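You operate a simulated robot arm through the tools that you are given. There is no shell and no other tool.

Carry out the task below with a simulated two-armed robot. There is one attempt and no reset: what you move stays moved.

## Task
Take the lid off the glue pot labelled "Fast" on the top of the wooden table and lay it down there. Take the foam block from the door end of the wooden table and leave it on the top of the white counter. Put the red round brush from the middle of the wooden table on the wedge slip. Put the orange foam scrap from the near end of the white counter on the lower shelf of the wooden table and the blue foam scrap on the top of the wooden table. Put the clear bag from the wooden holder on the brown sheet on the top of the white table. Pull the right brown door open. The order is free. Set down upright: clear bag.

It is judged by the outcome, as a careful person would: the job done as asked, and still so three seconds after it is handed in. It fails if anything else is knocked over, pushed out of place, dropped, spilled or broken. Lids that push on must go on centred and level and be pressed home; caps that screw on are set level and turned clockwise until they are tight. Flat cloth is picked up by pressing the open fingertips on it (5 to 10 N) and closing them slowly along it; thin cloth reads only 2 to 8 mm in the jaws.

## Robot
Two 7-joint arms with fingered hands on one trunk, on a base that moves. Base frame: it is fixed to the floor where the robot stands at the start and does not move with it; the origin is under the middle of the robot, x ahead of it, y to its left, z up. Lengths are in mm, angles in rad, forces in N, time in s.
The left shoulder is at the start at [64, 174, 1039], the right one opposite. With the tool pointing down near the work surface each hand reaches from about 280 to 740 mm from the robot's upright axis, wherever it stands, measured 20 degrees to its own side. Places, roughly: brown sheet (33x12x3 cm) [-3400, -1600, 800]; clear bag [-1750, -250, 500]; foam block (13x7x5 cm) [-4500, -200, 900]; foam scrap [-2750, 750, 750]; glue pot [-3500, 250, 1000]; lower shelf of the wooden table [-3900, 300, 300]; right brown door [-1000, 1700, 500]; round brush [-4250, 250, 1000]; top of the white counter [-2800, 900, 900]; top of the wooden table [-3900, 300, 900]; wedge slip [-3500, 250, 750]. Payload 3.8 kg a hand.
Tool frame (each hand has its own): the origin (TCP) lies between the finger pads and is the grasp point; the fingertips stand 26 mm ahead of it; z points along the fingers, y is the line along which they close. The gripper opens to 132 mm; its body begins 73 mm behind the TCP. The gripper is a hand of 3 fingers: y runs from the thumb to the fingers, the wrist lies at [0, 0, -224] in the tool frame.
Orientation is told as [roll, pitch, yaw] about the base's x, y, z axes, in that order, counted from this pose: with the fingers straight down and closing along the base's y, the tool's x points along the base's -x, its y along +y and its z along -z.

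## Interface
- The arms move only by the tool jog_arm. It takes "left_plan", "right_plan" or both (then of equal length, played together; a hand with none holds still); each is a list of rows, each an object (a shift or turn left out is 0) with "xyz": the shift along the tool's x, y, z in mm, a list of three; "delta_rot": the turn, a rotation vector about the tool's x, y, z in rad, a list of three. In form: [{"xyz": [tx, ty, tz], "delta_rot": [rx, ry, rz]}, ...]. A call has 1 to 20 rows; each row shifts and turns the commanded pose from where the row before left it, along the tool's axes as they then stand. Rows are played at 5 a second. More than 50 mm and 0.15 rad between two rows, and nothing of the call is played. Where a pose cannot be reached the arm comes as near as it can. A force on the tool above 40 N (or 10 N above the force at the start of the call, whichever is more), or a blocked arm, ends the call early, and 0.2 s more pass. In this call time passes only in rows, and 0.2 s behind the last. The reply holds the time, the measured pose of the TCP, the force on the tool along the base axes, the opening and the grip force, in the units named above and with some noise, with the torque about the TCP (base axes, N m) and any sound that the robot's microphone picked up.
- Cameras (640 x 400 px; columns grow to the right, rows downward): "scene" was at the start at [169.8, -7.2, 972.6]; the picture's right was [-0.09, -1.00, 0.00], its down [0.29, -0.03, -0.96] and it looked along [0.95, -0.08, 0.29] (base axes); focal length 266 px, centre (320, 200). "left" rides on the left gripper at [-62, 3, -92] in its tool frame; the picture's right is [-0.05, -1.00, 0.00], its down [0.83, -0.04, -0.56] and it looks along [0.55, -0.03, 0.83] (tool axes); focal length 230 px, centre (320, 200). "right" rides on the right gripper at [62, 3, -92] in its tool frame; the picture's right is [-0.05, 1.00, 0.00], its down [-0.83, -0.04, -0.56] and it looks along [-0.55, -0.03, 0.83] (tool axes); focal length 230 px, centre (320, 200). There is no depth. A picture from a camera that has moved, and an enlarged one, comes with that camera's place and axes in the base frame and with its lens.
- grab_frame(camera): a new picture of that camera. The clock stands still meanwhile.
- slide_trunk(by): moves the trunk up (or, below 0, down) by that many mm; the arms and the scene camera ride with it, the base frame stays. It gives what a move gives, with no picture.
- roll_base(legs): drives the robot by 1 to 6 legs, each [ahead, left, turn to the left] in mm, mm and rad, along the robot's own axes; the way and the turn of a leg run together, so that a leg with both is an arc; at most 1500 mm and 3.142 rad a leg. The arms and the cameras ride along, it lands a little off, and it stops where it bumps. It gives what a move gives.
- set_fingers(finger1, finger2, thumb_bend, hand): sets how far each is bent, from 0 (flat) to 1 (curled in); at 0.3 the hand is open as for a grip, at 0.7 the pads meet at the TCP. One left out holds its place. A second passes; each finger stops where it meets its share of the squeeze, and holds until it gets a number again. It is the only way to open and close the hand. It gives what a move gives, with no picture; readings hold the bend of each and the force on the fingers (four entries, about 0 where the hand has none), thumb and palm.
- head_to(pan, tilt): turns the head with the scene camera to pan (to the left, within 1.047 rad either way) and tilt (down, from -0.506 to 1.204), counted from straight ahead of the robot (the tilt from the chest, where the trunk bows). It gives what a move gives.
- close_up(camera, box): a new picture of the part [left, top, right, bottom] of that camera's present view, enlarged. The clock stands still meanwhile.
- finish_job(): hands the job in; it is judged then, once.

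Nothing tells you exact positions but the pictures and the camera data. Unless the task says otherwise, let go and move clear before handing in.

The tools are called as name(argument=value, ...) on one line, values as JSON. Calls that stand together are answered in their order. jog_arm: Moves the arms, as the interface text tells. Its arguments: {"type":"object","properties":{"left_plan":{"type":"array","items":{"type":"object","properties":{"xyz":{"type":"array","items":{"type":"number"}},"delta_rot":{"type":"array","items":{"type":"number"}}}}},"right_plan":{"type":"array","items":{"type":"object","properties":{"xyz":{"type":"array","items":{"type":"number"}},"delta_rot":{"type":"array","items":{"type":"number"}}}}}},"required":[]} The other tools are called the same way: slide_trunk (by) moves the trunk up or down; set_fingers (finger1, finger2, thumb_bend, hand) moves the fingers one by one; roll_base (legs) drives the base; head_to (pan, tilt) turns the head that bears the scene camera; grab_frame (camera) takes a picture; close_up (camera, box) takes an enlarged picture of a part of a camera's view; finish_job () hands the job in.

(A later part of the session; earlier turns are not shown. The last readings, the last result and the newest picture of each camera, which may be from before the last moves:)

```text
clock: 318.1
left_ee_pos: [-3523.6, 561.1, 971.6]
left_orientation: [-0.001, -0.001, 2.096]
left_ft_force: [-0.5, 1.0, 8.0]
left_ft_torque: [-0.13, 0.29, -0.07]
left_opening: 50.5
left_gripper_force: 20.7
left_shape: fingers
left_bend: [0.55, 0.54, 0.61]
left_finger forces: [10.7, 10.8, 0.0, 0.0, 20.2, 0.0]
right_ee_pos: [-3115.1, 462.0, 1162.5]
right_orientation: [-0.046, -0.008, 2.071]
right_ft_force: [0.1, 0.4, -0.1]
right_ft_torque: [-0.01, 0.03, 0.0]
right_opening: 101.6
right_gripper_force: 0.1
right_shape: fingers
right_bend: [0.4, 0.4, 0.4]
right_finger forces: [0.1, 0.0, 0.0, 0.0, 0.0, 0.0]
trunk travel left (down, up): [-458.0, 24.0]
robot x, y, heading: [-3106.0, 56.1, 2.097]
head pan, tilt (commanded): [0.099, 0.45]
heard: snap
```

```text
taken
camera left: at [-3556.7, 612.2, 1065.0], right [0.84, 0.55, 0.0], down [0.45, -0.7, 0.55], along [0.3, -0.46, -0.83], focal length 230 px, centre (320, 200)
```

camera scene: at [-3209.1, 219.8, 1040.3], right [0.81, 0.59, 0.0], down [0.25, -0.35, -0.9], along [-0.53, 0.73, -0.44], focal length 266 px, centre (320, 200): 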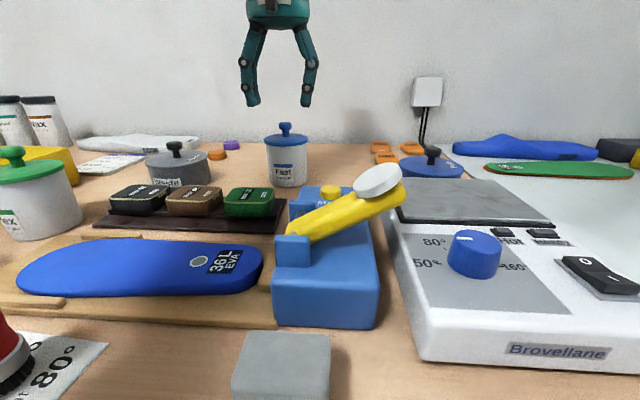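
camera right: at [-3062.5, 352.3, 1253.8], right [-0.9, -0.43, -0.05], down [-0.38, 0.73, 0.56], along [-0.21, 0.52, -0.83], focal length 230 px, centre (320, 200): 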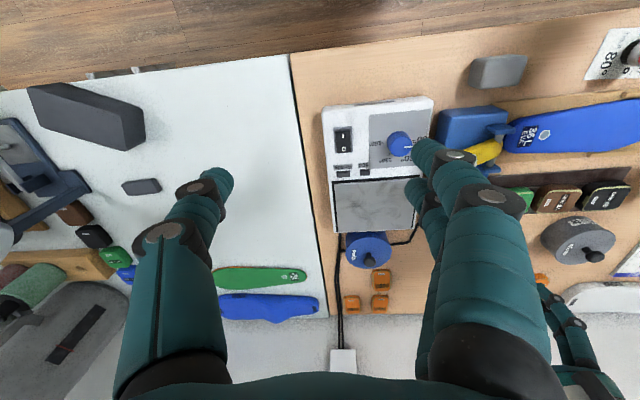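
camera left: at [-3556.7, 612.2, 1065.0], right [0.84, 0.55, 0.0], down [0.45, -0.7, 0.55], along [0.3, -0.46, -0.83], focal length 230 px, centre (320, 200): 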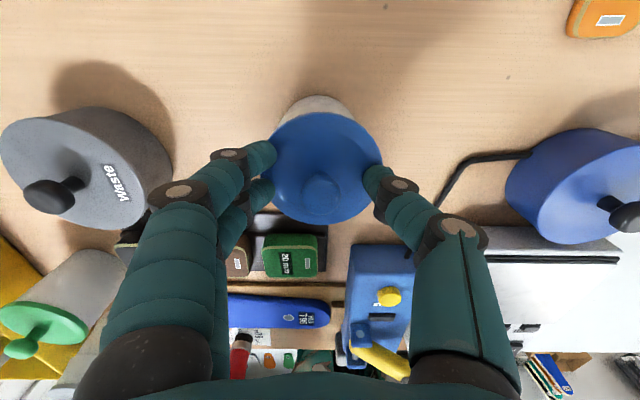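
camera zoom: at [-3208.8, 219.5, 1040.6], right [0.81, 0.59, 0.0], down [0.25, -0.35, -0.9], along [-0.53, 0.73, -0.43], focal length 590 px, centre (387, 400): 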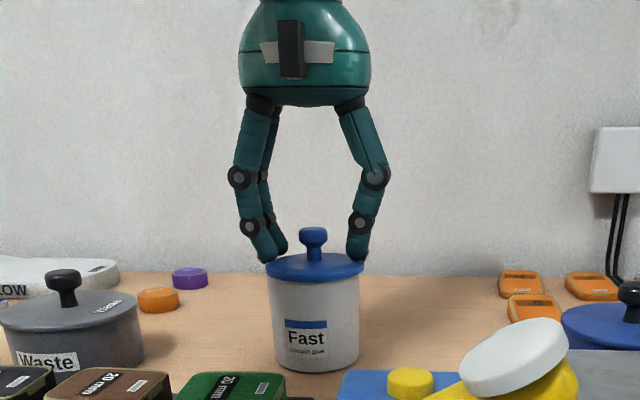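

The fingertips met the lid's rim rather than the knob (a snap was heard, probably the lid loosening). I open again, raise the hand about 12 mm, and look before closing on the knob itself.

set_fingers(hand="left", finger1=0.46, finger2=0.46, thumb_bend=0.46)

jog_arm(left_plan=[{"xyz": [0, 0, -14]}])

close_up(camera="scene", box=[230, 70, 350, 190])

grab_frame(camera="left")

```text
clock: 319.1
left_ee_pos: [-3523.4, 561.4, 971.0]
left_orientation: [-0.001, -0.002, 2.097]
left_ft_force: [-0.1, -0.3, -0.3]
left_ft_torque: [0.0, -0.04, 0.01]
left_opening: 80.9
left_gripper_force: 0.0
left_shape: fingers
left_bend: [0.46, 0.46, 0.46]
left_finger forces: [0.0, 0.0, 0.0, 0.1, 0.5, 0.1]
right_ee_pos: [-3114.5, 463.3, 1162.8]
right_orientation: [-0.048, -0.008, 2.071]
right_ft_force: [0.2, -0.4, 0.1]
right_ft_torque: [0.01, 0.01, -0.01]
right_opening: 101.2
right_gripper_force: 0.0
right_shape: fingers
right_bend: [0.4, 0.4, 0.4]
right_finger forces: [0.0, 0.0, 0.0, 0.1, 0.0, 0.1]
trunk travel left (down, up): [-458.0, 24.0]
robot x, y, heading: [-3098.6, 54.3, 2.098]
head pan, tilt (commanded): [0.099, 0.45]
```

```text
clock: 319.5
left_ee_pos: [-3524.9, 561.4, 986.3]
left_orientation: [0.0, -0.002, 2.097]
left_ft_force: [-0.1, -0.4, 0.0]
left_ft_torque: [-0.02, -0.02, 0.02]
left_opening: 81.1
left_gripper_force: 0.0
left_shape: fingers
left_bend: [0.46, 0.46, 0.46]
left_finger forces: [0.0, 0.0, 0.1, 0.1, 0.0, 0.1]
right_ee_pos: [-3115.9, 463.3, 1163.1]
right_orientation: [-0.047, -0.007, 2.071]
right_ft_force: [0.3, 0.5, -0.1]
right_ft_torque: [0.02, 0.01, 0.0]
right_opening: 101.5
right_gripper_force: 0.1
right_shape: fingers
right_bend: [0.4, 0.4, 0.4]
right_finger forces: [0.0, 0.1, 0.0, 0.1, 0.1, 0.0]
trunk travel left (down, up): [-458.0, 24.0]
robot x, y, heading: [-3100.6, 52.0, 2.091]
head pan, tilt (commanded): [0.099, 0.45]
```

```text
3.33 times, centred on (290, 130) of scene
camera zoom: at [-3208.9, 219.7, 1040.5], right [0.81, 0.59, 0.0], down [0.25, -0.35, -0.9], along [-0.53, 0.73, -0.43], focal length 886 px, centre (420, 433)
```

zoom: 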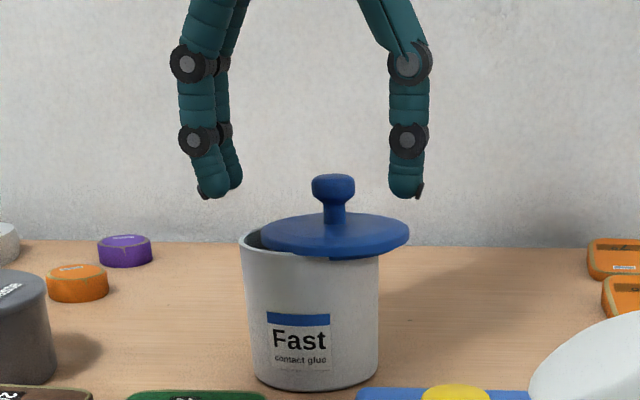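

```text
taken
camera left: at [-3556.6, 612.5, 1078.6], right [0.84, 0.55, 0.0], down [0.45, -0.7, 0.55], along [0.3, -0.46, -0.83], focal length 230 px, centre (320, 200)
```

left: 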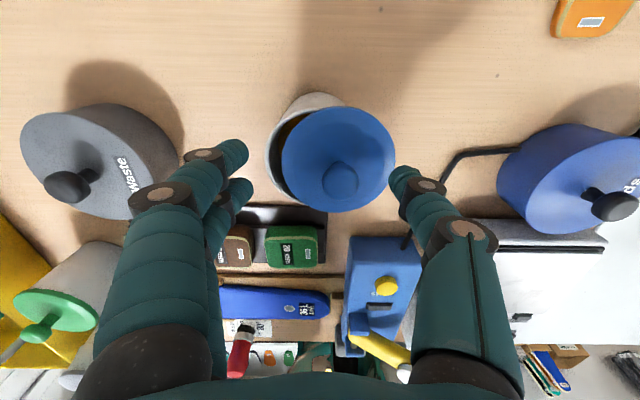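

The lid has popped loose and now rests slightly off-centre on the pot's rim. I re-centre on its knob (about 13 mm to the right) and grip the knob gently.

jog_arm(left_plan=[{"xyz": [-4, -13, 0]}, {"xyz": [0, 0, 3]}])

close_up(camera="scene", box=[230, 70, 350, 190])

grab_frame(camera="left")

```text
clock: 320.1
left_ee_pos: [-3515.0, 570.5, 980.8]
left_orientation: [0.001, -0.001, 2.096]
left_ft_force: [-0.1, 0.1, -0.3]
left_ft_torque: [0.0, 0.02, -0.02]
left_opening: 81.3
left_gripper_force: 0.0
left_shape: fingers
left_bend: [0.46, 0.46, 0.46]
left_finger forces: [0.0, 0.1, 0.1, 0.0, 0.1, 0.1]
right_ee_pos: [-3116.4, 461.9, 1162.8]
right_orientation: [-0.046, -0.008, 2.07]
right_ft_force: [0.0, -0.9, 0.1]
right_ft_torque: [0.01, -0.04, -0.02]
right_opening: 101.1
right_gripper_force: 0.1
right_shape: fingers
right_bend: [0.4, 0.4, 0.4]
right_finger forces: [0.0, 0.1, 0.0, 0.1, 0.1, 0.0]
trunk travel left (down, up): [-458.0, 24.0]
robot x, y, heading: [-3102.7, 54.0, 2.096]
head pan, tilt (commanded): [0.099, 0.45]
```

```text
3.33 times, centred on (290, 130) of scene
camera zoom: at [-3209.5, 219.7, 1040.3], right [0.81, 0.59, 0.0], down [0.26, -0.35, -0.9], along [-0.53, 0.73, -0.44], focal length 886 px, centre (420, 433)
```

zoom: 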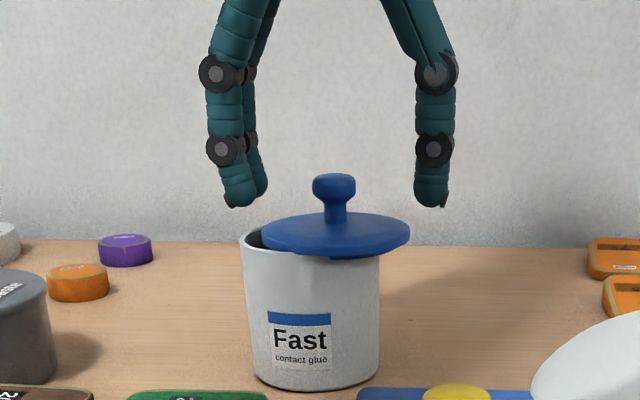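

```text
taken
camera left: at [-3547.6, 620.9, 1073.9], right [0.84, 0.55, 0.0], down [0.45, -0.7, 0.55], along [0.3, -0.46, -0.83], focal length 230 px, centre (320, 200)
```

left: 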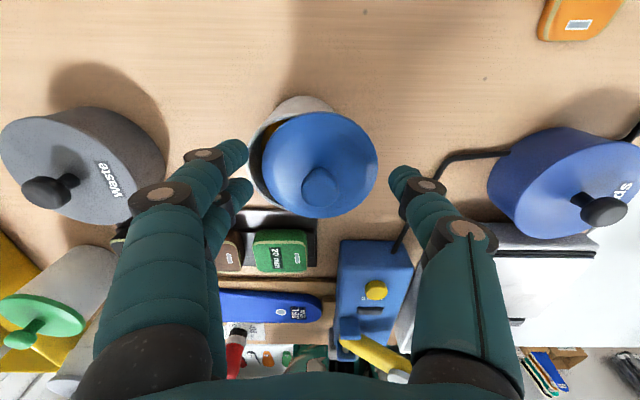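

jog_arm(left_plan=[{"xyz": [0, 1, 3]}])

set_fingers(hand="left", finger1=0.66, finger2=0.66, thumb_bend=0.66)

close_up(camera="scene", box=[230, 70, 350, 190])

grab_frame(camera="left")

```text
clock: 320.5
left_ee_pos: [-3515.3, 570.6, 979.2]
left_orientation: [0.001, -0.003, 2.096]
left_ft_force: [-0.4, 0.2, 0.0]
left_ft_torque: [-0.04, 0.01, -0.01]
left_opening: 80.9
left_gripper_force: 0.1
left_shape: fingers
left_bend: [0.46, 0.46, 0.46]
left_finger forces: [0.0, 0.0, 0.0, 0.1, 0.0, 0.0]
right_ee_pos: [-3115.4, 462.9, 1162.0]
right_orientation: [-0.048, -0.008, 2.07]
right_ft_force: [0.1, -0.5, -0.2]
right_ft_torque: [0.0, 0.02, -0.02]
right_opening: 101.2
right_gripper_force: 0.0
right_shape: fingers
right_bend: [0.4, 0.4, 0.4]
right_finger forces: [0.0, 0.1, 0.2, 0.0, 0.0, 0.1]
trunk travel left (down, up): [-458.0, 24.0]
robot x, y, heading: [-3100.2, 56.9, 2.096]
head pan, tilt (commanded): [0.099, 0.45]
```

```text
clock: 321.5
left_ee_pos: [-3514.7, 569.4, 978.2]
left_orientation: [-0.001, -0.003, 2.096]
left_ft_force: [-0.2, -0.6, 0.0]
left_ft_torque: [-0.02, 0.0, -0.02]
left_opening: 18.7
left_gripper_force: 1.3
left_shape: fingers
left_bend: [0.66, 0.64, 0.65]
left_finger forces: [0.0, 1.3, 0.0, 0.1, 1.2, 0.0]
right_ee_pos: [-3116.4, 462.3, 1161.6]
right_orientation: [-0.046, -0.007, 2.071]
right_ft_force: [0.4, -0.1, 0.7]
right_ft_torque: [-0.01, -0.01, -0.01]
right_opening: 101.4
right_gripper_force: 0.1
right_shape: fingers
right_bend: [0.4, 0.4, 0.4]
right_finger forces: [0.0, 0.0, 0.0, 0.0, 0.0, 0.1]
trunk travel left (down, up): [-458.0, 24.0]
robot x, y, heading: [-3102.8, 50.1, 2.098]
head pan, tilt (commanded): [0.099, 0.45]
```

```text
3.33 times, centred on (290, 130) of scene
camera zoom: at [-3209.2, 219.9, 1040.4], right [0.81, 0.59, 0.0], down [0.25, -0.35, -0.9], along [-0.53, 0.73, -0.44], focal length 886 px, centre (420, 433)
```

zoom: 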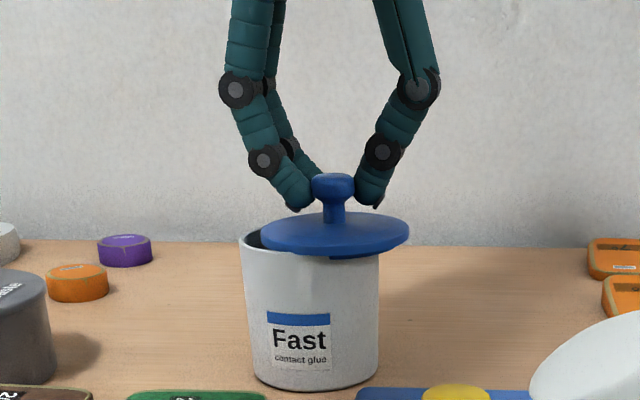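

```text
taken
camera left: at [-3548.3, 621.3, 1070.5], right [0.84, 0.55, 0.0], down [0.45, -0.7, 0.55], along [0.3, -0.46, -0.83], focal length 230 px, centre (320, 200)
```

left: 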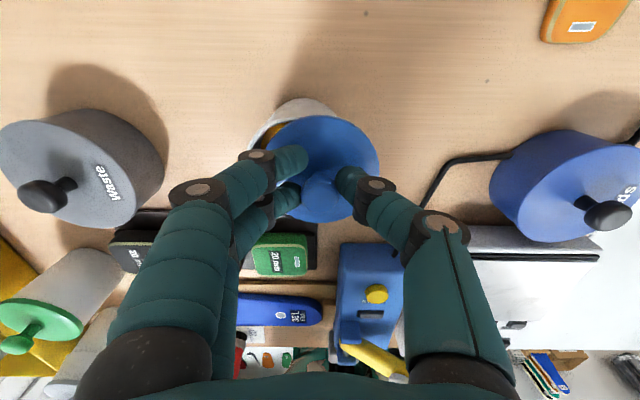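

set_fingers(hand="left", finger1=0.71, finger2=0.71, thumb_bend=0.71)

jog_arm(left_plan=[{"xyz": [0, 0, -6]}, {"xyz": [0, 0, -8]}])

close_up(camera="scene", box=[230, 70, 350, 190])

grab_frame(camera="left")

```text
clock: 322.5
left_ee_pos: [-3515.4, 571.7, 977.7]
left_orientation: [0.001, -0.003, 2.094]
left_ft_force: [0.3, -1.1, -0.4]
left_ft_torque: [-0.02, -0.01, 0.02]
left_opening: 9.4
left_gripper_force: 5.5
left_shape: fingers
left_bend: [0.71, 0.65, 0.68]
left_finger forces: [0.1, 6.4, 0.1, 0.0, 6.0, 0.0]
right_ee_pos: [-3114.1, 462.8, 1162.9]
right_orientation: [-0.045, -0.009, 2.071]
right_ft_force: [0.0, 0.1, -0.7]
right_ft_torque: [-0.02, -0.04, 0.0]
right_opening: 101.3
right_gripper_force: 0.1
right_shape: fingers
right_bend: [0.4, 0.4, 0.4]
right_finger forces: [0.1, 0.0, 0.1, 0.0, 0.0, 0.0]
trunk travel left (down, up): [-458.0, 24.0]
robot x, y, heading: [-3096.8, 49.8, 2.097]
head pan, tilt (commanded): [0.099, 0.45]
```

```text
clock: 323.1
left_ee_pos: [-3515.0, 568.7, 992.3]
left_orientation: [0.0, -0.003, 2.096]
left_ft_force: [0.0, -0.7, -0.6]
left_ft_torque: [-0.02, 0.0, -0.01]
left_opening: 8.8
left_gripper_force: 6.5
left_shape: fingers
left_bend: [0.71, 0.65, 0.68]
left_finger forces: [0.0, 6.3, 0.0, 0.0, 6.1, 0.1]
right_ee_pos: [-3114.9, 462.7, 1163.6]
right_orientation: [-0.047, -0.007, 2.07]
right_ft_force: [-1.2, -0.3, 0.3]
right_ft_torque: [-0.01, -0.03, 0.03]
right_opening: 101.2
right_gripper_force: 0.0
right_shape: fingers
right_bend: [0.4, 0.4, 0.4]
right_finger forces: [0.0, 0.0, 0.1, 0.0, 0.1, 0.0]
trunk travel left (down, up): [-458.0, 24.0]
robot x, y, heading: [-3101.3, 56.4, 2.095]
head pan, tilt (commanded): [0.099, 0.45]
```

```text
3.33 times, centred on (290, 130) of scene
camera zoom: at [-3209.2, 219.8, 1040.4], right [0.81, 0.59, 0.0], down [0.25, -0.35, -0.9], along [-0.53, 0.73, -0.44], focal length 886 px, centre (420, 433)
```

zoom: 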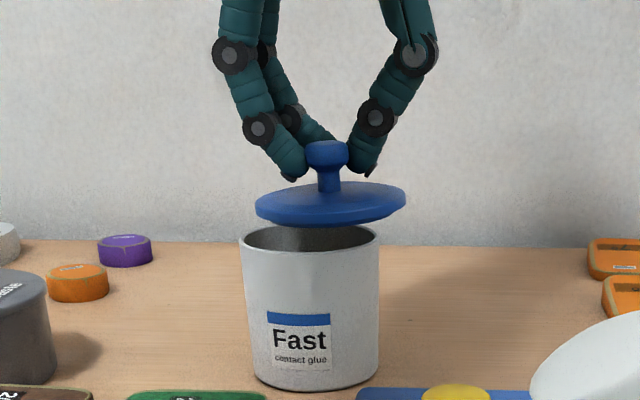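

```text
taken
camera left: at [-3548.6, 619.9, 1085.3], right [0.84, 0.55, 0.0], down [0.45, -0.7, 0.55], along [0.3, -0.46, -0.83], focal length 230 px, centre (320, 200)
```

left: 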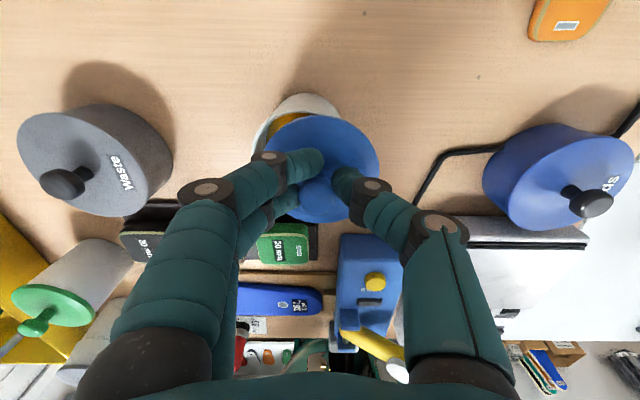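

The lid is off and hanging from the hand. I lift it higher and move right to the clear patch of tabletop between the Fast pot and the cable, behind the devices.

jog_arm(left_plan=[{"xyz": [0, 0, -15]}, {"xyz": [0, 0, -15]}])

roll_base(legs=[[12, -113, 0]])

grab_frame(camera="left")

grab_frame(camera="scene")

```text
clock: 323.7
left_ee_pos: [-3514.5, 566.1, 1022.4]
left_orientation: [-0.001, -0.001, 2.097]
left_ft_force: [-0.4, -0.4, -0.2]
left_ft_torque: [-0.01, -0.02, -0.04]
left_opening: 9.1
left_gripper_force: 6.2
left_shape: fingers
left_bend: [0.71, 0.65, 0.68]
left_finger forces: [0.1, 6.2, 0.1, 0.0, 6.2, 0.0]
left hand out of reach, approached as far as the arm can: row 2
right_ee_pos: [-3116.7, 461.5, 1163.5]
right_orientation: [-0.048, -0.008, 2.07]
right_ft_force: [-0.2, 0.6, -0.1]
right_ft_torque: [-0.02, 0.01, 0.01]
right_opening: 101.3
right_gripper_force: 0.2
right_shape: fingers
right_bend: [0.4, 0.4, 0.4]
right_finger forces: [0.1, 0.0, 0.0, 0.0, 0.1, 0.0]
trunk travel left (down, up): [-458.0, 24.0]
robot x, y, heading: [-3098.6, 52.4, 2.095]
head pan, tilt (commanded): [0.099, 0.45]
```

```text
clock: 325.1
left_ee_pos: [-3452.7, 605.9, 1022.5]
left_orientation: [0.0, -0.001, 2.104]
left_ft_force: [-0.6, 0.4, -0.5]
left_ft_torque: [-0.01, 0.01, 0.01]
left_opening: 9.0
left_gripper_force: 6.0
left_shape: fingers
left_bend: [0.71, 0.65, 0.68]
left_finger forces: [0.0, 6.2, 0.1, 0.1, 6.1, 0.0]
right_ee_pos: [-3053.2, 505.4, 1162.9]
right_orientation: [-0.047, -0.007, 2.078]
right_ft_force: [0.7, 0.6, 0.5]
right_ft_torque: [-0.02, 0.03, 0.02]
right_opening: 101.3
right_gripper_force: 0.0
right_shape: fingers
right_bend: [0.4, 0.4, 0.4]
right_finger forces: [0.1, 0.0, 0.0, 0.0, 0.0, 0.1]
trunk travel left (down, up): [-458.0, 24.0]
robot x, y, heading: [-3035.9, 94.8, 2.107]
head pan, tilt (commanded): [0.099, 0.45]
stopped in leg 1: the robot was blocked; the commanded pose is now the measured one
```

```text
taken
camera left: at [-3486.0, 656.7, 1114.6], right [0.83, 0.55, 0.0], down [0.46, -0.69, 0.55], along [0.31, -0.46, -0.83], focal length 230 px, centre (320, 200)
```

left: 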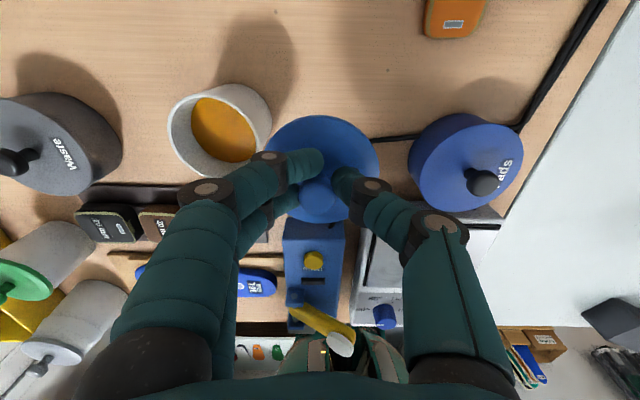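

```text
taken
camera scene: at [-3145.5, 261.8, 1040.4], right [0.81, 0.59, 0.0], down [0.26, -0.35, -0.9], along [-0.53, 0.73, -0.43], focal length 266 px, centre (320, 200)
```

scene: 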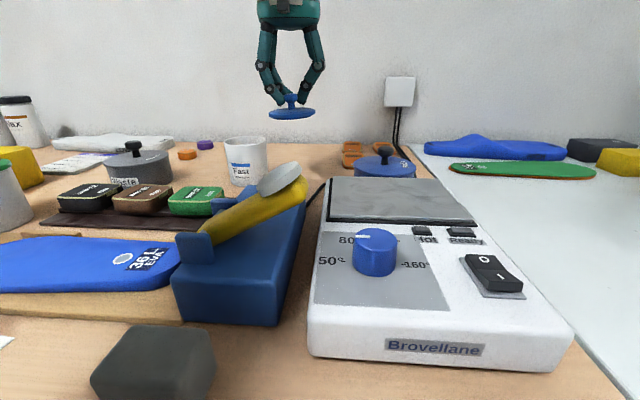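

The base stopped against something low (likely the table's front); I won't push further. The open Fast pot shows its glue, and the lid is held. From here I move the lid a bit right and back with the arm, then lower it to the free tabletop.

jog_arm(left_plan=[{"xyz": [0, -20, 5]}, {"xyz": [-8, 0, 20]}, {"xyz": [-10, 0, 20]}])

grab_frame(camera="left")

close_up(camera="scene", box=[180, 60, 440, 220])

```text
clock: 325.9
left_ee_pos: [-3442.4, 614.3, 974.7]
left_orientation: [0.001, 0.0, 2.105]
left_ft_force: [-0.4, 0.4, 0.3]
left_ft_torque: [0.0, 0.01, -0.02]
left_opening: 8.9
left_gripper_force: 6.0
left_shape: fingers
left_bend: [0.71, 0.65, 0.68]
left_finger forces: [0.0, 6.2, 0.1, 0.1, 6.1, 0.1]
left hand out of reach, approached as far as the arm can: row 2, 3
right_ee_pos: [-3056.2, 505.3, 1161.8]
right_orientation: [-0.045, -0.006, 2.077]
right_ft_force: [-0.5, -0.3, 0.2]
right_ft_torque: [0.0, -0.01, -0.02]
right_opening: 101.5
right_gripper_force: 0.1
right_shape: fingers
right_bend: [0.4, 0.4, 0.4]
right_finger forces: [0.0, 0.0, 0.1, 0.0, 0.0, 0.0]
trunk travel left (down, up): [-458.0, 24.0]
robot x, y, heading: [-3038.8, 97.3, 2.112]
head pan, tilt (commanded): [0.099, 0.45]
```

```text
taken
camera left: at [-3474.7, 663.9, 1067.8], right [0.83, 0.55, 0.0], down [0.46, -0.69, 0.55], along [0.31, -0.46, -0.83], focal length 230 px, centre (320, 200)
```

left: 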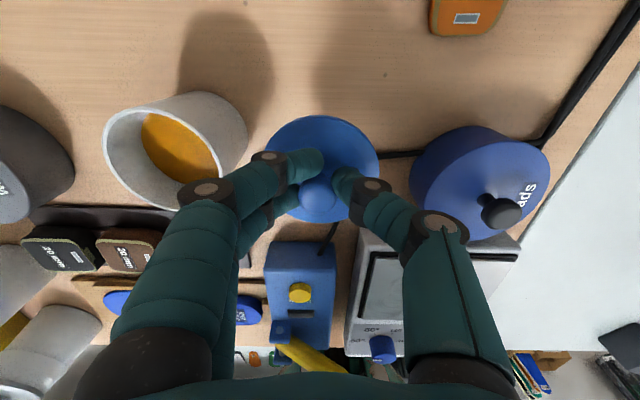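

```text
2.46 times, centred on (310, 140) of scene
camera zoom: at [-3147.1, 261.7, 1040.2], right [0.81, 0.59, 0.0], down [0.26, -0.35, -0.9], along [-0.53, 0.73, -0.44], focal length 654 px, centre (345, 348)
```

zoom: 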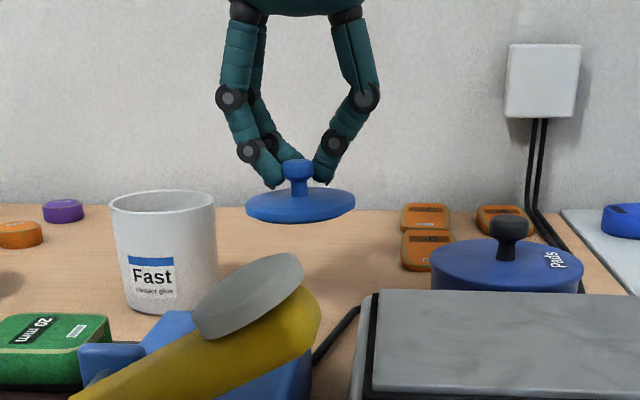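

The lid is clear of the pot and of the cable. I lower it to the tabletop.

jog_arm(left_plan=[{"xyz": [0, -3, 20]}, {"xyz": [0, 0, 20]}])

close_up(camera="scene", box=[180, 60, 440, 220])

grab_frame(camera="left")

```text
clock: 326.5
left_ee_pos: [-3437.5, 614.8, 935.6]
left_orientation: [0.0, -0.002, 2.104]
left_ft_force: [-0.5, 0.4, 0.1]
left_ft_torque: [0.0, 0.0, 0.01]
left_opening: 9.2
left_gripper_force: 6.2
left_shape: fingers
left_bend: [0.71, 0.65, 0.68]
left_finger forces: [0.0, 6.2, 0.1, 0.0, 6.0, 0.1]
right_ee_pos: [-3054.1, 505.5, 1162.4]
right_orientation: [-0.044, -0.007, 2.078]
right_ft_force: [-0.3, -0.4, -0.3]
right_ft_torque: [-0.03, 0.01, -0.02]
right_opening: 101.3
right_gripper_force: 0.0
right_shape: fingers
right_bend: [0.4, 0.4, 0.4]
right_finger forces: [0.0, 0.0, 0.1, 0.1, 0.1, 0.0]
trunk travel left (down, up): [-458.0, 24.0]
robot x, y, heading: [-3036.4, 96.3, 2.104]
head pan, tilt (commanded): [0.099, 0.45]
```

```text
2.46 times, centred on (310, 140) of scene
camera zoom: at [-3146.3, 261.7, 1040.3], right [0.81, 0.59, 0.0], down [0.26, -0.35, -0.9], along [-0.53, 0.73, -0.44], focal length 654 px, centre (345, 348)
```

zoom: 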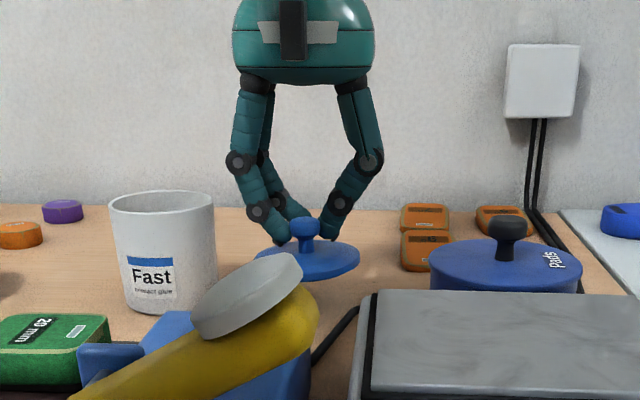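

```text
taken
camera left: at [-3470.8, 665.7, 1028.4], right [0.83, 0.55, 0.0], down [0.46, -0.69, 0.55], along [0.31, -0.46, -0.83], focal length 230 px, centre (320, 200)
```

left: 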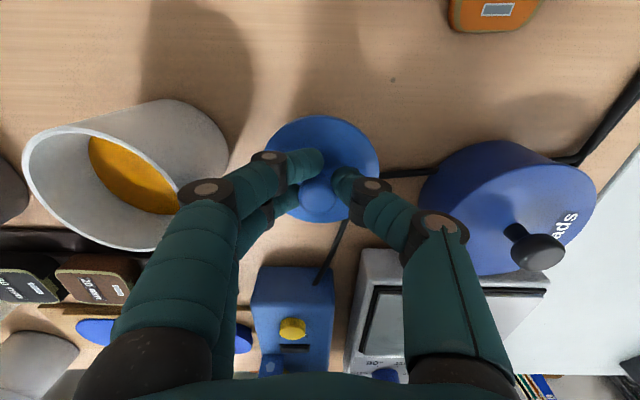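

jog_arm(left_plan=[{"xyz": [-3, 3, 10]}, {"xyz": [0, 0, 8]}])

jog_arm(left_plan=[{"xyz": [0, 0, 4]}])

jog_arm(left_plan=[{"xyz": [0, 0, 4]}])

close_up(camera="scene", box=[220, 110, 380, 200])

```text
clock: 327.1
left_ee_pos: [-3441.5, 612.5, 917.8]
left_orientation: [-0.001, -0.001, 2.103]
left_ft_force: [0.6, -0.8, -0.1]
left_ft_torque: [0.01, -0.01, -0.03]
left_opening: 9.1
left_gripper_force: 5.6
left_shape: fingers
left_bend: [0.71, 0.65, 0.68]
left_finger forces: [0.1, 6.1, 0.0, 0.0, 6.1, 0.0]
left hand out of reach, approached as far as the arm can: row 1
right_ee_pos: [-3055.2, 504.8, 1161.7]
right_orientation: [-0.048, -0.008, 2.077]
right_ft_force: [0.8, -0.7, 0.1]
right_ft_torque: [0.03, 0.02, 0.02]
right_opening: 101.5
right_gripper_force: 0.0
right_shape: fingers
right_bend: [0.4, 0.4, 0.4]
right_finger forces: [0.1, 0.0, 0.0, 0.0, 0.0, 0.0]
trunk travel left (down, up): [-458.0, 24.0]
robot x, y, heading: [-3037.2, 95.7, 2.105]
head pan, tilt (commanded): [0.099, 0.45]
```

```text
clock: 327.5
left_ee_pos: [-3440.8, 611.5, 914.1]
left_orientation: [-0.001, 0.0, 2.103]
left_ft_force: [0.2, 0.7, 0.3]
left_ft_torque: [0.02, 0.01, -0.01]
left_opening: 9.1
left_gripper_force: 5.7
left_shape: fingers
left_bend: [0.71, 0.65, 0.68]
left_finger forces: [0.0, 6.2, 0.1, 0.1, 6.2, 0.0]
right_ee_pos: [-3055.6, 504.4, 1162.7]
right_orientation: [-0.047, -0.006, 2.08]
right_ft_force: [-0.1, -0.2, -0.4]
right_ft_torque: [0.01, -0.03, -0.03]
right_opening: 101.3
right_gripper_force: 0.0
right_shape: fingers
right_bend: [0.4, 0.4, 0.4]
right_finger forces: [0.0, 0.0, 0.0, 0.0, 0.0, 0.0]
trunk travel left (down, up): [-458.0, 24.0]
robot x, y, heading: [-3039.7, 96.3, 2.104]
head pan, tilt (commanded): [0.099, 0.45]
```

```text
clock: 327.9
left_ee_pos: [-3440.7, 612.9, 910.5]
left_orientation: [0.0, -0.002, 2.107]
left_ft_force: [0.2, 0.7, -0.2]
left_ft_torque: [0.04, 0.01, 0.02]
left_opening: 9.2
left_gripper_force: 6.6
left_shape: fingers
left_bend: [0.71, 0.65, 0.68]
left_finger forces: [0.0, 6.2, 0.1, 0.0, 6.2, 0.0]
right_ee_pos: [-3054.5, 505.4, 1163.0]
right_orientation: [-0.048, -0.008, 2.08]
right_ft_force: [-0.8, 0.6, -0.2]
right_ft_torque: [0.0, 0.01, -0.02]
right_opening: 101.3
right_gripper_force: 0.0
right_shape: fingers
right_bend: [0.4, 0.4, 0.4]
right_finger forces: [0.0, 0.0, 0.0, 0.0, 0.0, 0.0]
trunk travel left (down, up): [-458.0, 24.0]
robot x, y, heading: [-3038.0, 93.4, 2.105]
head pan, tilt (commanded): [0.099, 0.45]
```

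```text
4.00 times, centred on (300, 155) of scene
camera zoom: at [-3147.0, 261.5, 1040.3], right [0.81, 0.59, 0.0], down [0.26, -0.35, -0.9], along [-0.53, 0.73, -0.44], focal length 1063 px, centre (400, 380)
```

zoom: 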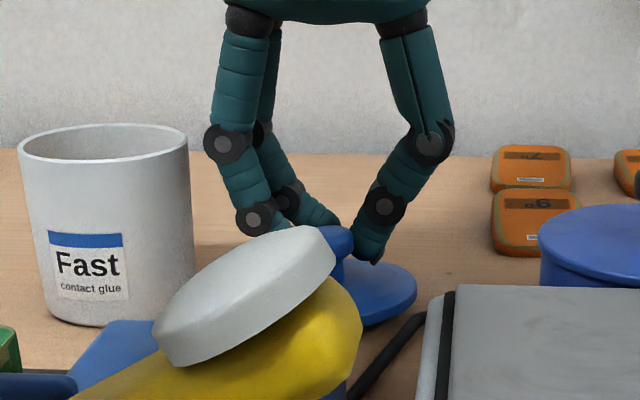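

jog_arm(left_plan=[{"xyz": [0, 0, 4]}])

jog_arm(left_plan=[{"xyz": [0, 0, 3]}])

jog_arm(left_plan=[{"xyz": [0, 0, 3]}])

grab_frame(camera="left")

```text
clock: 328.3
left_ee_pos: [-3440.8, 611.2, 907.1]
left_orientation: [-0.001, -0.002, 2.104]
left_ft_force: [-0.2, 0.4, -0.5]
left_ft_torque: [-0.02, -0.01, -0.01]
left_opening: 9.1
left_gripper_force: 5.6
left_shape: fingers
left_bend: [0.71, 0.65, 0.68]
left_finger forces: [0.0, 6.2, 0.0, 0.0, 6.2, 0.0]
right_ee_pos: [-3055.0, 505.1, 1162.1]
right_orientation: [-0.046, -0.007, 2.076]
right_ft_force: [-0.2, 0.9, 1.3]
right_ft_torque: [0.0, 0.02, 0.02]
right_opening: 101.5
right_gripper_force: 0.1
right_shape: fingers
right_bend: [0.4, 0.4, 0.4]
right_finger forces: [0.0, 0.0, 0.1, 0.0, 0.0, 0.0]
trunk travel left (down, up): [-458.0, 24.0]
robot x, y, heading: [-3038.1, 97.8, 2.103]
head pan, tilt (commanded): [0.099, 0.45]
```

```text
clock: 328.7
left_ee_pos: [-3440.4, 611.7, 903.3]
left_orientation: [0.001, -0.003, 2.103]
left_ft_force: [0.5, 0.0, 0.7]
left_ft_torque: [-0.02, -0.01, 0.03]
left_opening: 9.4
left_gripper_force: 6.2
left_shape: fingers
left_bend: [0.71, 0.66, 0.68]
left_finger forces: [0.0, 6.4, 0.1, 0.0, 6.7, 0.1]
right_ee_pos: [-3054.8, 504.7, 1163.0]
right_orientation: [-0.045, -0.006, 2.077]
right_ft_force: [0.7, 0.9, 0.0]
right_ft_torque: [0.0, 0.0, -0.02]
right_opening: 101.3
right_gripper_force: 0.1
right_shape: fingers
right_bend: [0.4, 0.4, 0.4]
right_finger forces: [0.0, 0.0, 0.1, 0.1, 0.0, 0.0]
trunk travel left (down, up): [-458.0, 24.0]
robot x, y, heading: [-3040.0, 90.5, 2.103]
head pan, tilt (commanded): [0.099, 0.45]
```

```text
clock: 329.1
left_ee_pos: [-3440.3, 610.2, 901.8]
left_orientation: [-0.001, -0.004, 2.102]
left_ft_force: [-0.4, 0.5, 5.8]
left_ft_torque: [-0.05, 0.0, 0.01]
left_opening: 9.2
left_gripper_force: 7.3
left_shape: fingers
left_bend: [0.71, 0.67, 0.68]
left_finger forces: [0.1, 7.4, 0.0, 0.0, 7.7, 0.0]
right_ee_pos: [-3054.4, 504.3, 1163.0]
right_orientation: [-0.043, -0.009, 2.077]
right_ft_force: [-0.1, 0.4, -0.6]
right_ft_torque: [0.03, 0.02, -0.01]
right_opening: 101.4
right_gripper_force: 0.1
right_shape: fingers
right_bend: [0.4, 0.4, 0.4]
right_finger forces: [0.0, 0.0, 0.0, 0.0, 0.0, 0.1]
trunk travel left (down, up): [-458.0, 24.0]
robot x, y, heading: [-3042.1, 95.8, 2.106]
head pan, tilt (commanded): [0.099, 0.45]
```

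```text
taken
camera left: at [-3473.6, 662.4, 994.1], right [0.83, 0.55, 0.0], down [0.46, -0.7, 0.55], along [0.31, -0.46, -0.83], focal length 230 px, centre (320, 200)
```

left: 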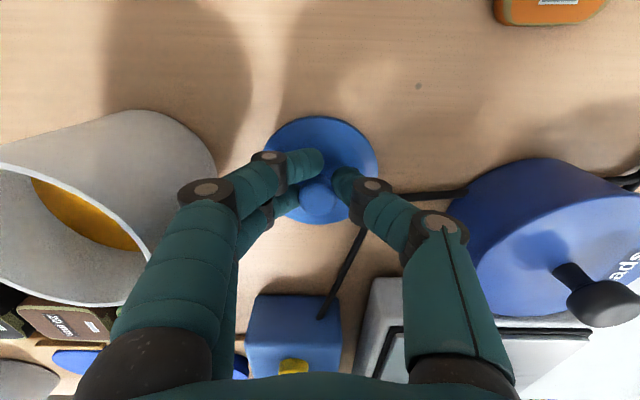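

The lid rests on the tabletop. I release it and raise the hand.

jog_arm(left_plan=[{"xyz": [0, 0, -2]}])

set_fingers(hand="left", finger1=0.52, finger2=0.52, thumb_bend=0.52)

jog_arm(left_plan=[{"xyz": [0, 0, -20]}, {"xyz": [0, 0, -30]}, {"xyz": [20, 0, -40]}, {"xyz": [30, 0, -30]}, {"xyz": [40, 0, -20]}])

grab_frame(camera="left")

grab_frame(camera="scene")

```text
clock: 329.5
left_ee_pos: [-3440.9, 611.2, 901.6]
left_orientation: [0.002, -0.001, 2.104]
left_ft_force: [1.0, 1.4, 3.4]
left_ft_torque: [-0.01, -0.02, 0.02]
left_opening: 9.1
left_gripper_force: 7.6
left_shape: fingers
left_bend: [0.71, 0.67, 0.68]
left_finger forces: [0.1, 7.0, 0.1, 0.1, 7.7, 0.1]
right_ee_pos: [-3054.3, 504.6, 1162.7]
right_orientation: [-0.046, -0.007, 2.077]
right_ft_force: [0.3, 0.0, 0.5]
right_ft_torque: [0.02, -0.01, 0.01]
right_opening: 101.2
right_gripper_force: 0.1
right_shape: fingers
right_bend: [0.4, 0.4, 0.4]
right_finger forces: [0.1, 0.1, 0.0, 0.0, 0.1, 0.1]
trunk travel left (down, up): [-458.0, 24.0]
robot x, y, heading: [-3033.8, 93.6, 2.108]
head pan, tilt (commanded): [0.099, 0.45]
```

```text
clock: 330.5
left_ee_pos: [-3441.4, 611.3, 902.0]
left_orientation: [0.0, -0.001, 2.101]
left_ft_force: [-0.1, -0.2, -0.1]
left_ft_torque: [0.01, -0.02, 0.01]
left_opening: 60.4
left_gripper_force: 0.0
left_shape: fingers
left_bend: [0.52, 0.52, 0.52]
left_finger forces: [0.1, 0.0, 0.0, 0.0, 0.0, 0.1]
right_ee_pos: [-3054.3, 505.0, 1162.7]
right_orientation: [-0.045, -0.008, 2.076]
right_ft_force: [0.1, 0.2, 0.7]
right_ft_torque: [-0.04, 0.01, 0.0]
right_opening: 101.3
right_gripper_force: 0.0
right_shape: fingers
right_bend: [0.4, 0.4, 0.4]
right_finger forces: [0.0, 0.0, 0.0, 0.1, 0.0, 0.1]
trunk travel left (down, up): [-458.0, 24.0]
robot x, y, heading: [-3043.6, 94.1, 2.105]
head pan, tilt (commanded): [0.099, 0.45]
```

```text
clock: 331.7
left_ee_pos: [-3396.1, 533.4, 1043.8]
left_orientation: [0.001, -0.003, 2.106]
left_ft_force: [-1.1, 0.2, -0.8]
left_ft_torque: [0.0, -0.03, -0.02]
left_opening: 60.5
left_gripper_force: 0.1
left_shape: fingers
left_bend: [0.52, 0.52, 0.52]
left_finger forces: [0.0, 0.1, 0.1, 0.1, 0.0, 0.0]
right_ee_pos: [-3055.5, 503.2, 1161.7]
right_orientation: [-0.046, -0.007, 2.077]
right_ft_force: [-0.2, -0.1, -0.4]
right_ft_torque: [-0.03, 0.03, -0.02]
right_opening: 101.4
right_gripper_force: 0.1
right_shape: fingers
right_bend: [0.4, 0.4, 0.4]
right_finger forces: [0.0, 0.1, 0.0, 0.0, 0.1, 0.1]
trunk travel left (down, up): [-458.0, 24.0]
robot x, y, heading: [-3037.4, 98.4, 2.107]
head pan, tilt (commanded): [0.099, 0.45]
```

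```text
taken
camera left: at [-3430.1, 584.2, 1136.3], right [0.83, 0.55, 0.0], down [0.46, -0.69, 0.55], along [0.31, -0.46, -0.83], focal length 230 px, centre (320, 200)
```

left: 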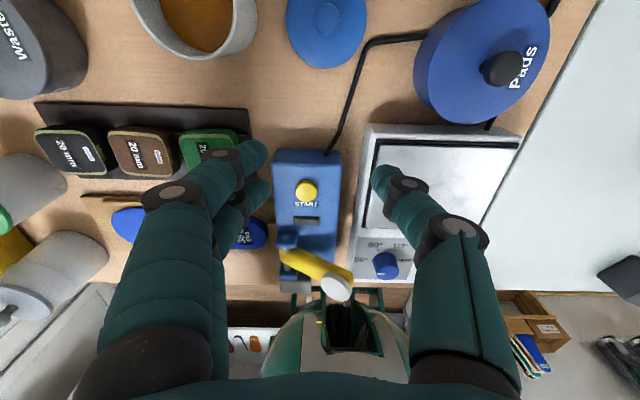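

```text
taken
camera scene: at [-3146.9, 260.6, 1040.5], right [0.81, 0.59, 0.0], down [0.26, -0.35, -0.9], along [-0.53, 0.73, -0.43], focal length 266 px, centre (320, 200)
```

scene: 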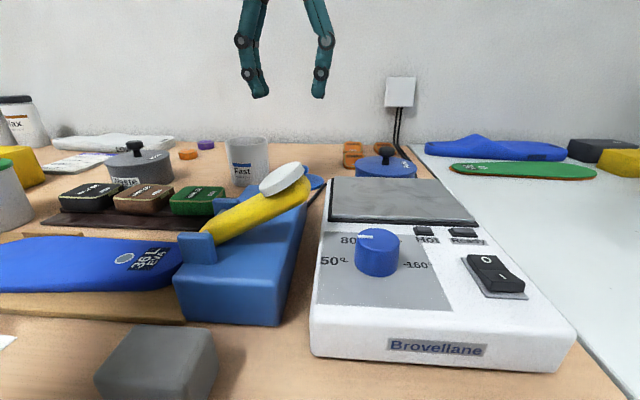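

The Fast lid lies flat on the tabletop beside the pot. Now the orange scrap: I back off, strafe right to the white counter, and keep the hand left of the gauge stand.

roll_base(legs=[[-130, 0, 0], [0, -500, 0]])

head_to(pan=0, tilt=0.5)

set_fingers(hand="left", finger1=0.38, finger2=0.38, thumb_bend=0.38)

grab_frame(camera="left")

grab_frame(camera="scene")

grab_frame(camera="right")

```text
clock: 337.5
left_ee_pos: [-2900.4, 675.6, 1043.3]
left_orientation: [0.001, -0.001, 2.103]
left_ft_force: [0.0, 1.1, -0.7]
left_ft_torque: [-0.03, 0.05, 0.01]
left_opening: 60.2
left_gripper_force: 0.1
left_shape: fingers
left_bend: [0.52, 0.52, 0.52]
left_finger forces: [0.1, 0.0, 0.0, 0.0, 0.0, 0.0]
right_ee_pos: [-2561.8, 645.1, 1163.3]
right_orientation: [-0.045, -0.01, 2.078]
right_ft_force: [0.8, 0.7, 0.1]
right_ft_torque: [-0.01, 0.02, 0.02]
right_opening: 101.3
right_gripper_force: 0.1
right_shape: fingers
right_bend: [0.4, 0.4, 0.4]
right_finger forces: [0.0, 0.0, 0.0, 0.1, 0.0, 0.0]
trunk travel left (down, up): [-458.0, 24.0]
robot x, y, heading: [-2539.2, 235.4, 2.1]
head pan, tilt (commanded): [0.099, 0.45]
```

```text
clock: 338.2
left_ee_pos: [-2901.5, 675.5, 1044.3]
left_orientation: [0.0, -0.001, 2.103]
left_ft_force: [-0.3, -0.1, -0.3]
left_ft_torque: [0.02, -0.02, -0.01]
left_opening: 60.2
left_gripper_force: 0.1
left_shape: fingers
left_bend: [0.52, 0.52, 0.52]
left_finger forces: [0.1, 0.0, 0.0, 0.1, 0.0, 0.1]
right_ee_pos: [-2560.4, 646.2, 1163.2]
right_orientation: [-0.044, -0.006, 2.076]
right_ft_force: [0.4, 0.2, -0.4]
right_ft_torque: [0.02, 0.05, 0.02]
right_opening: 101.3
right_gripper_force: 0.0
right_shape: fingers
right_bend: [0.4, 0.4, 0.4]
right_finger forces: [0.0, 0.0, 0.0, 0.1, 0.1, 0.1]
trunk travel left (down, up): [-458.0, 24.0]
robot x, y, heading: [-2542.9, 234.7, 2.102]
head pan, tilt (commanded): [0.0, 0.499]
```

```text
clock: 339.2
left_ee_pos: [-2900.9, 676.2, 1042.2]
left_orientation: [0.0, -0.003, 2.102]
left_ft_force: [-0.4, -0.3, -0.1]
left_ft_torque: [-0.01, 0.01, -0.02]
left_opening: 107.6
left_gripper_force: 0.1
left_shape: fingers
left_bend: [0.38, 0.38, 0.38]
left_finger forces: [0.0, 0.1, 0.0, 0.0, 0.0, 0.1]
right_ee_pos: [-2560.3, 644.9, 1162.8]
right_orientation: [-0.045, -0.006, 2.076]
right_ft_force: [0.1, 0.6, 0.6]
right_ft_torque: [0.02, 0.01, 0.02]
right_opening: 101.5
right_gripper_force: 0.0
right_shape: fingers
right_bend: [0.4, 0.4, 0.4]
right_finger forces: [0.0, 0.1, 0.0, 0.0, 0.1, 0.1]
trunk travel left (down, up): [-458.0, 24.0]
robot x, y, heading: [-2541.2, 237.7, 2.1]
head pan, tilt (commanded): [0.0, 0.499]
```

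```text
taken
camera left: at [-2934.6, 726.6, 1135.3], right [0.83, 0.55, 0.0], down [0.46, -0.69, 0.55], along [0.31, -0.46, -0.83], focal length 230 px, centre (320, 200)
```

left: 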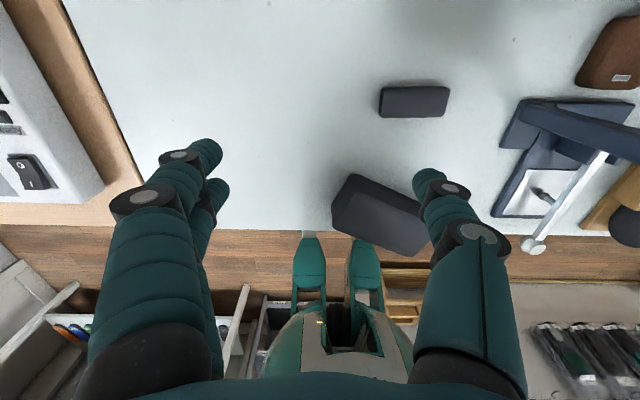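

```text
taken
camera scene: at [-2643.8, 406.5, 1035.9], right [0.86, 0.51, 0.0], down [0.24, -0.41, -0.88], along [-0.45, 0.76, -0.48], focal length 266 px, centre (320, 200)
```

scene: 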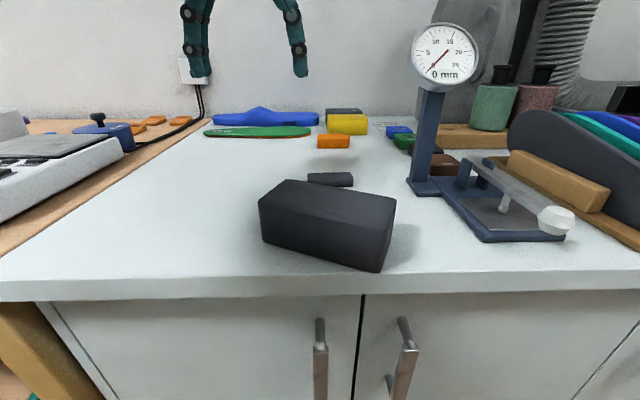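

```text
taken
camera right: at [-2535.9, 586.5, 1253.5], right [-0.9, -0.44, -0.05], down [-0.39, 0.73, 0.56], along [-0.21, 0.52, -0.83], focal length 230 px, centre (320, 200)
```

right: 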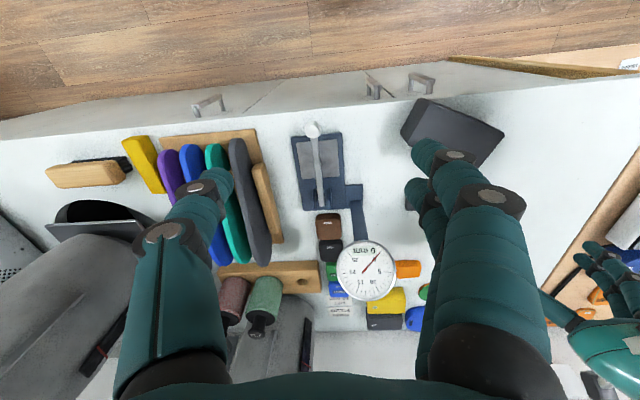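

roll_base(legs=[[125, -60, 0]])

jog_arm(left_plan=[{"xyz": [-38, -5, 0]}, {"xyz": [-38, -5, 0]}, {"xyz": [0, -18, 10]}, {"xyz": [0, -18, 10]}])

grab_frame(camera="left")

grab_frame(camera="scene")

```text
clock: 340.5
left_ee_pos: [-2912.9, 810.8, 1042.9]
left_orientation: [0.0, -0.001, 2.102]
left_ft_force: [0.4, 1.1, -0.4]
left_ft_torque: [-0.01, -0.01, 0.0]
left_opening: 107.5
left_gripper_force: 0.1
left_shape: fingers
left_bend: [0.38, 0.38, 0.38]
left_finger forces: [0.1, 0.1, 0.0, 0.1, 0.1, 0.0]
right_ee_pos: [-2572.9, 782.7, 1162.6]
right_orientation: [-0.047, -0.008, 2.078]
right_ft_force: [0.9, 0.5, -0.8]
right_ft_torque: [-0.01, -0.04, 0.02]
right_opening: 101.1
right_gripper_force: 0.2
right_shape: fingers
right_bend: [0.4, 0.4, 0.4]
right_finger forces: [0.0, 0.0, 0.0, 0.1, 0.0, 0.0]
trunk travel left (down, up): [-458.0, 24.0]
robot x, y, heading: [-2555.9, 368.5, 2.101]
head pan, tilt (commanded): [0.0, 0.499]
```

```text
clock: 341.5
left_ee_pos: [-2911.1, 898.6, 1022.2]
left_orientation: [0.001, -0.003, 2.102]
left_ft_force: [0.0, -0.5, -0.4]
left_ft_torque: [0.0, 0.01, 0.01]
left_opening: 107.7
left_gripper_force: 0.1
left_shape: fingers
left_bend: [0.38, 0.38, 0.38]
left_finger forces: [0.0, 0.0, 0.0, 0.0, 0.0, 0.0]
right_ee_pos: [-2572.0, 781.8, 1161.7]
right_orientation: [-0.046, -0.006, 2.079]
right_ft_force: [0.4, 0.1, -0.4]
right_ft_torque: [-0.04, 0.01, -0.05]
right_opening: 101.5
right_gripper_force: 0.1
right_shape: fingers
right_bend: [0.4, 0.4, 0.4]
right_finger forces: [0.0, 0.0, 0.1, 0.0, 0.0, 0.0]
trunk travel left (down, up): [-458.0, 24.0]
robot x, y, heading: [-2554.2, 368.7, 2.102]
head pan, tilt (commanded): [0.0, 0.499]
```

```text
taken
camera left: at [-2944.3, 949.9, 1114.3], right [0.83, 0.55, 0.0], down [0.46, -0.69, 0.55], along [0.3, -0.46, -0.83], focal length 230 px, centre (320, 200)
```

left: 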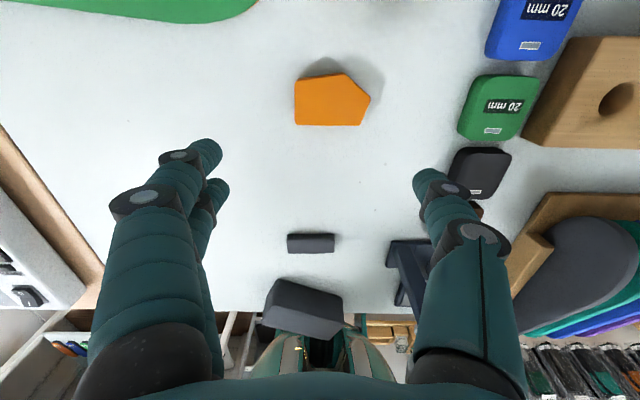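

```text
taken
camera scene: at [-2655.5, 542.6, 1035.9], right [0.86, 0.51, 0.0], down [0.24, -0.41, -0.88], along [-0.45, 0.76, -0.48], focal length 266 px, centre (320, 200)
```

scene: 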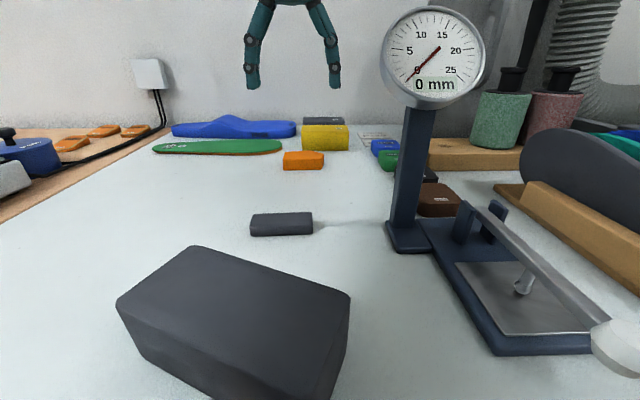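

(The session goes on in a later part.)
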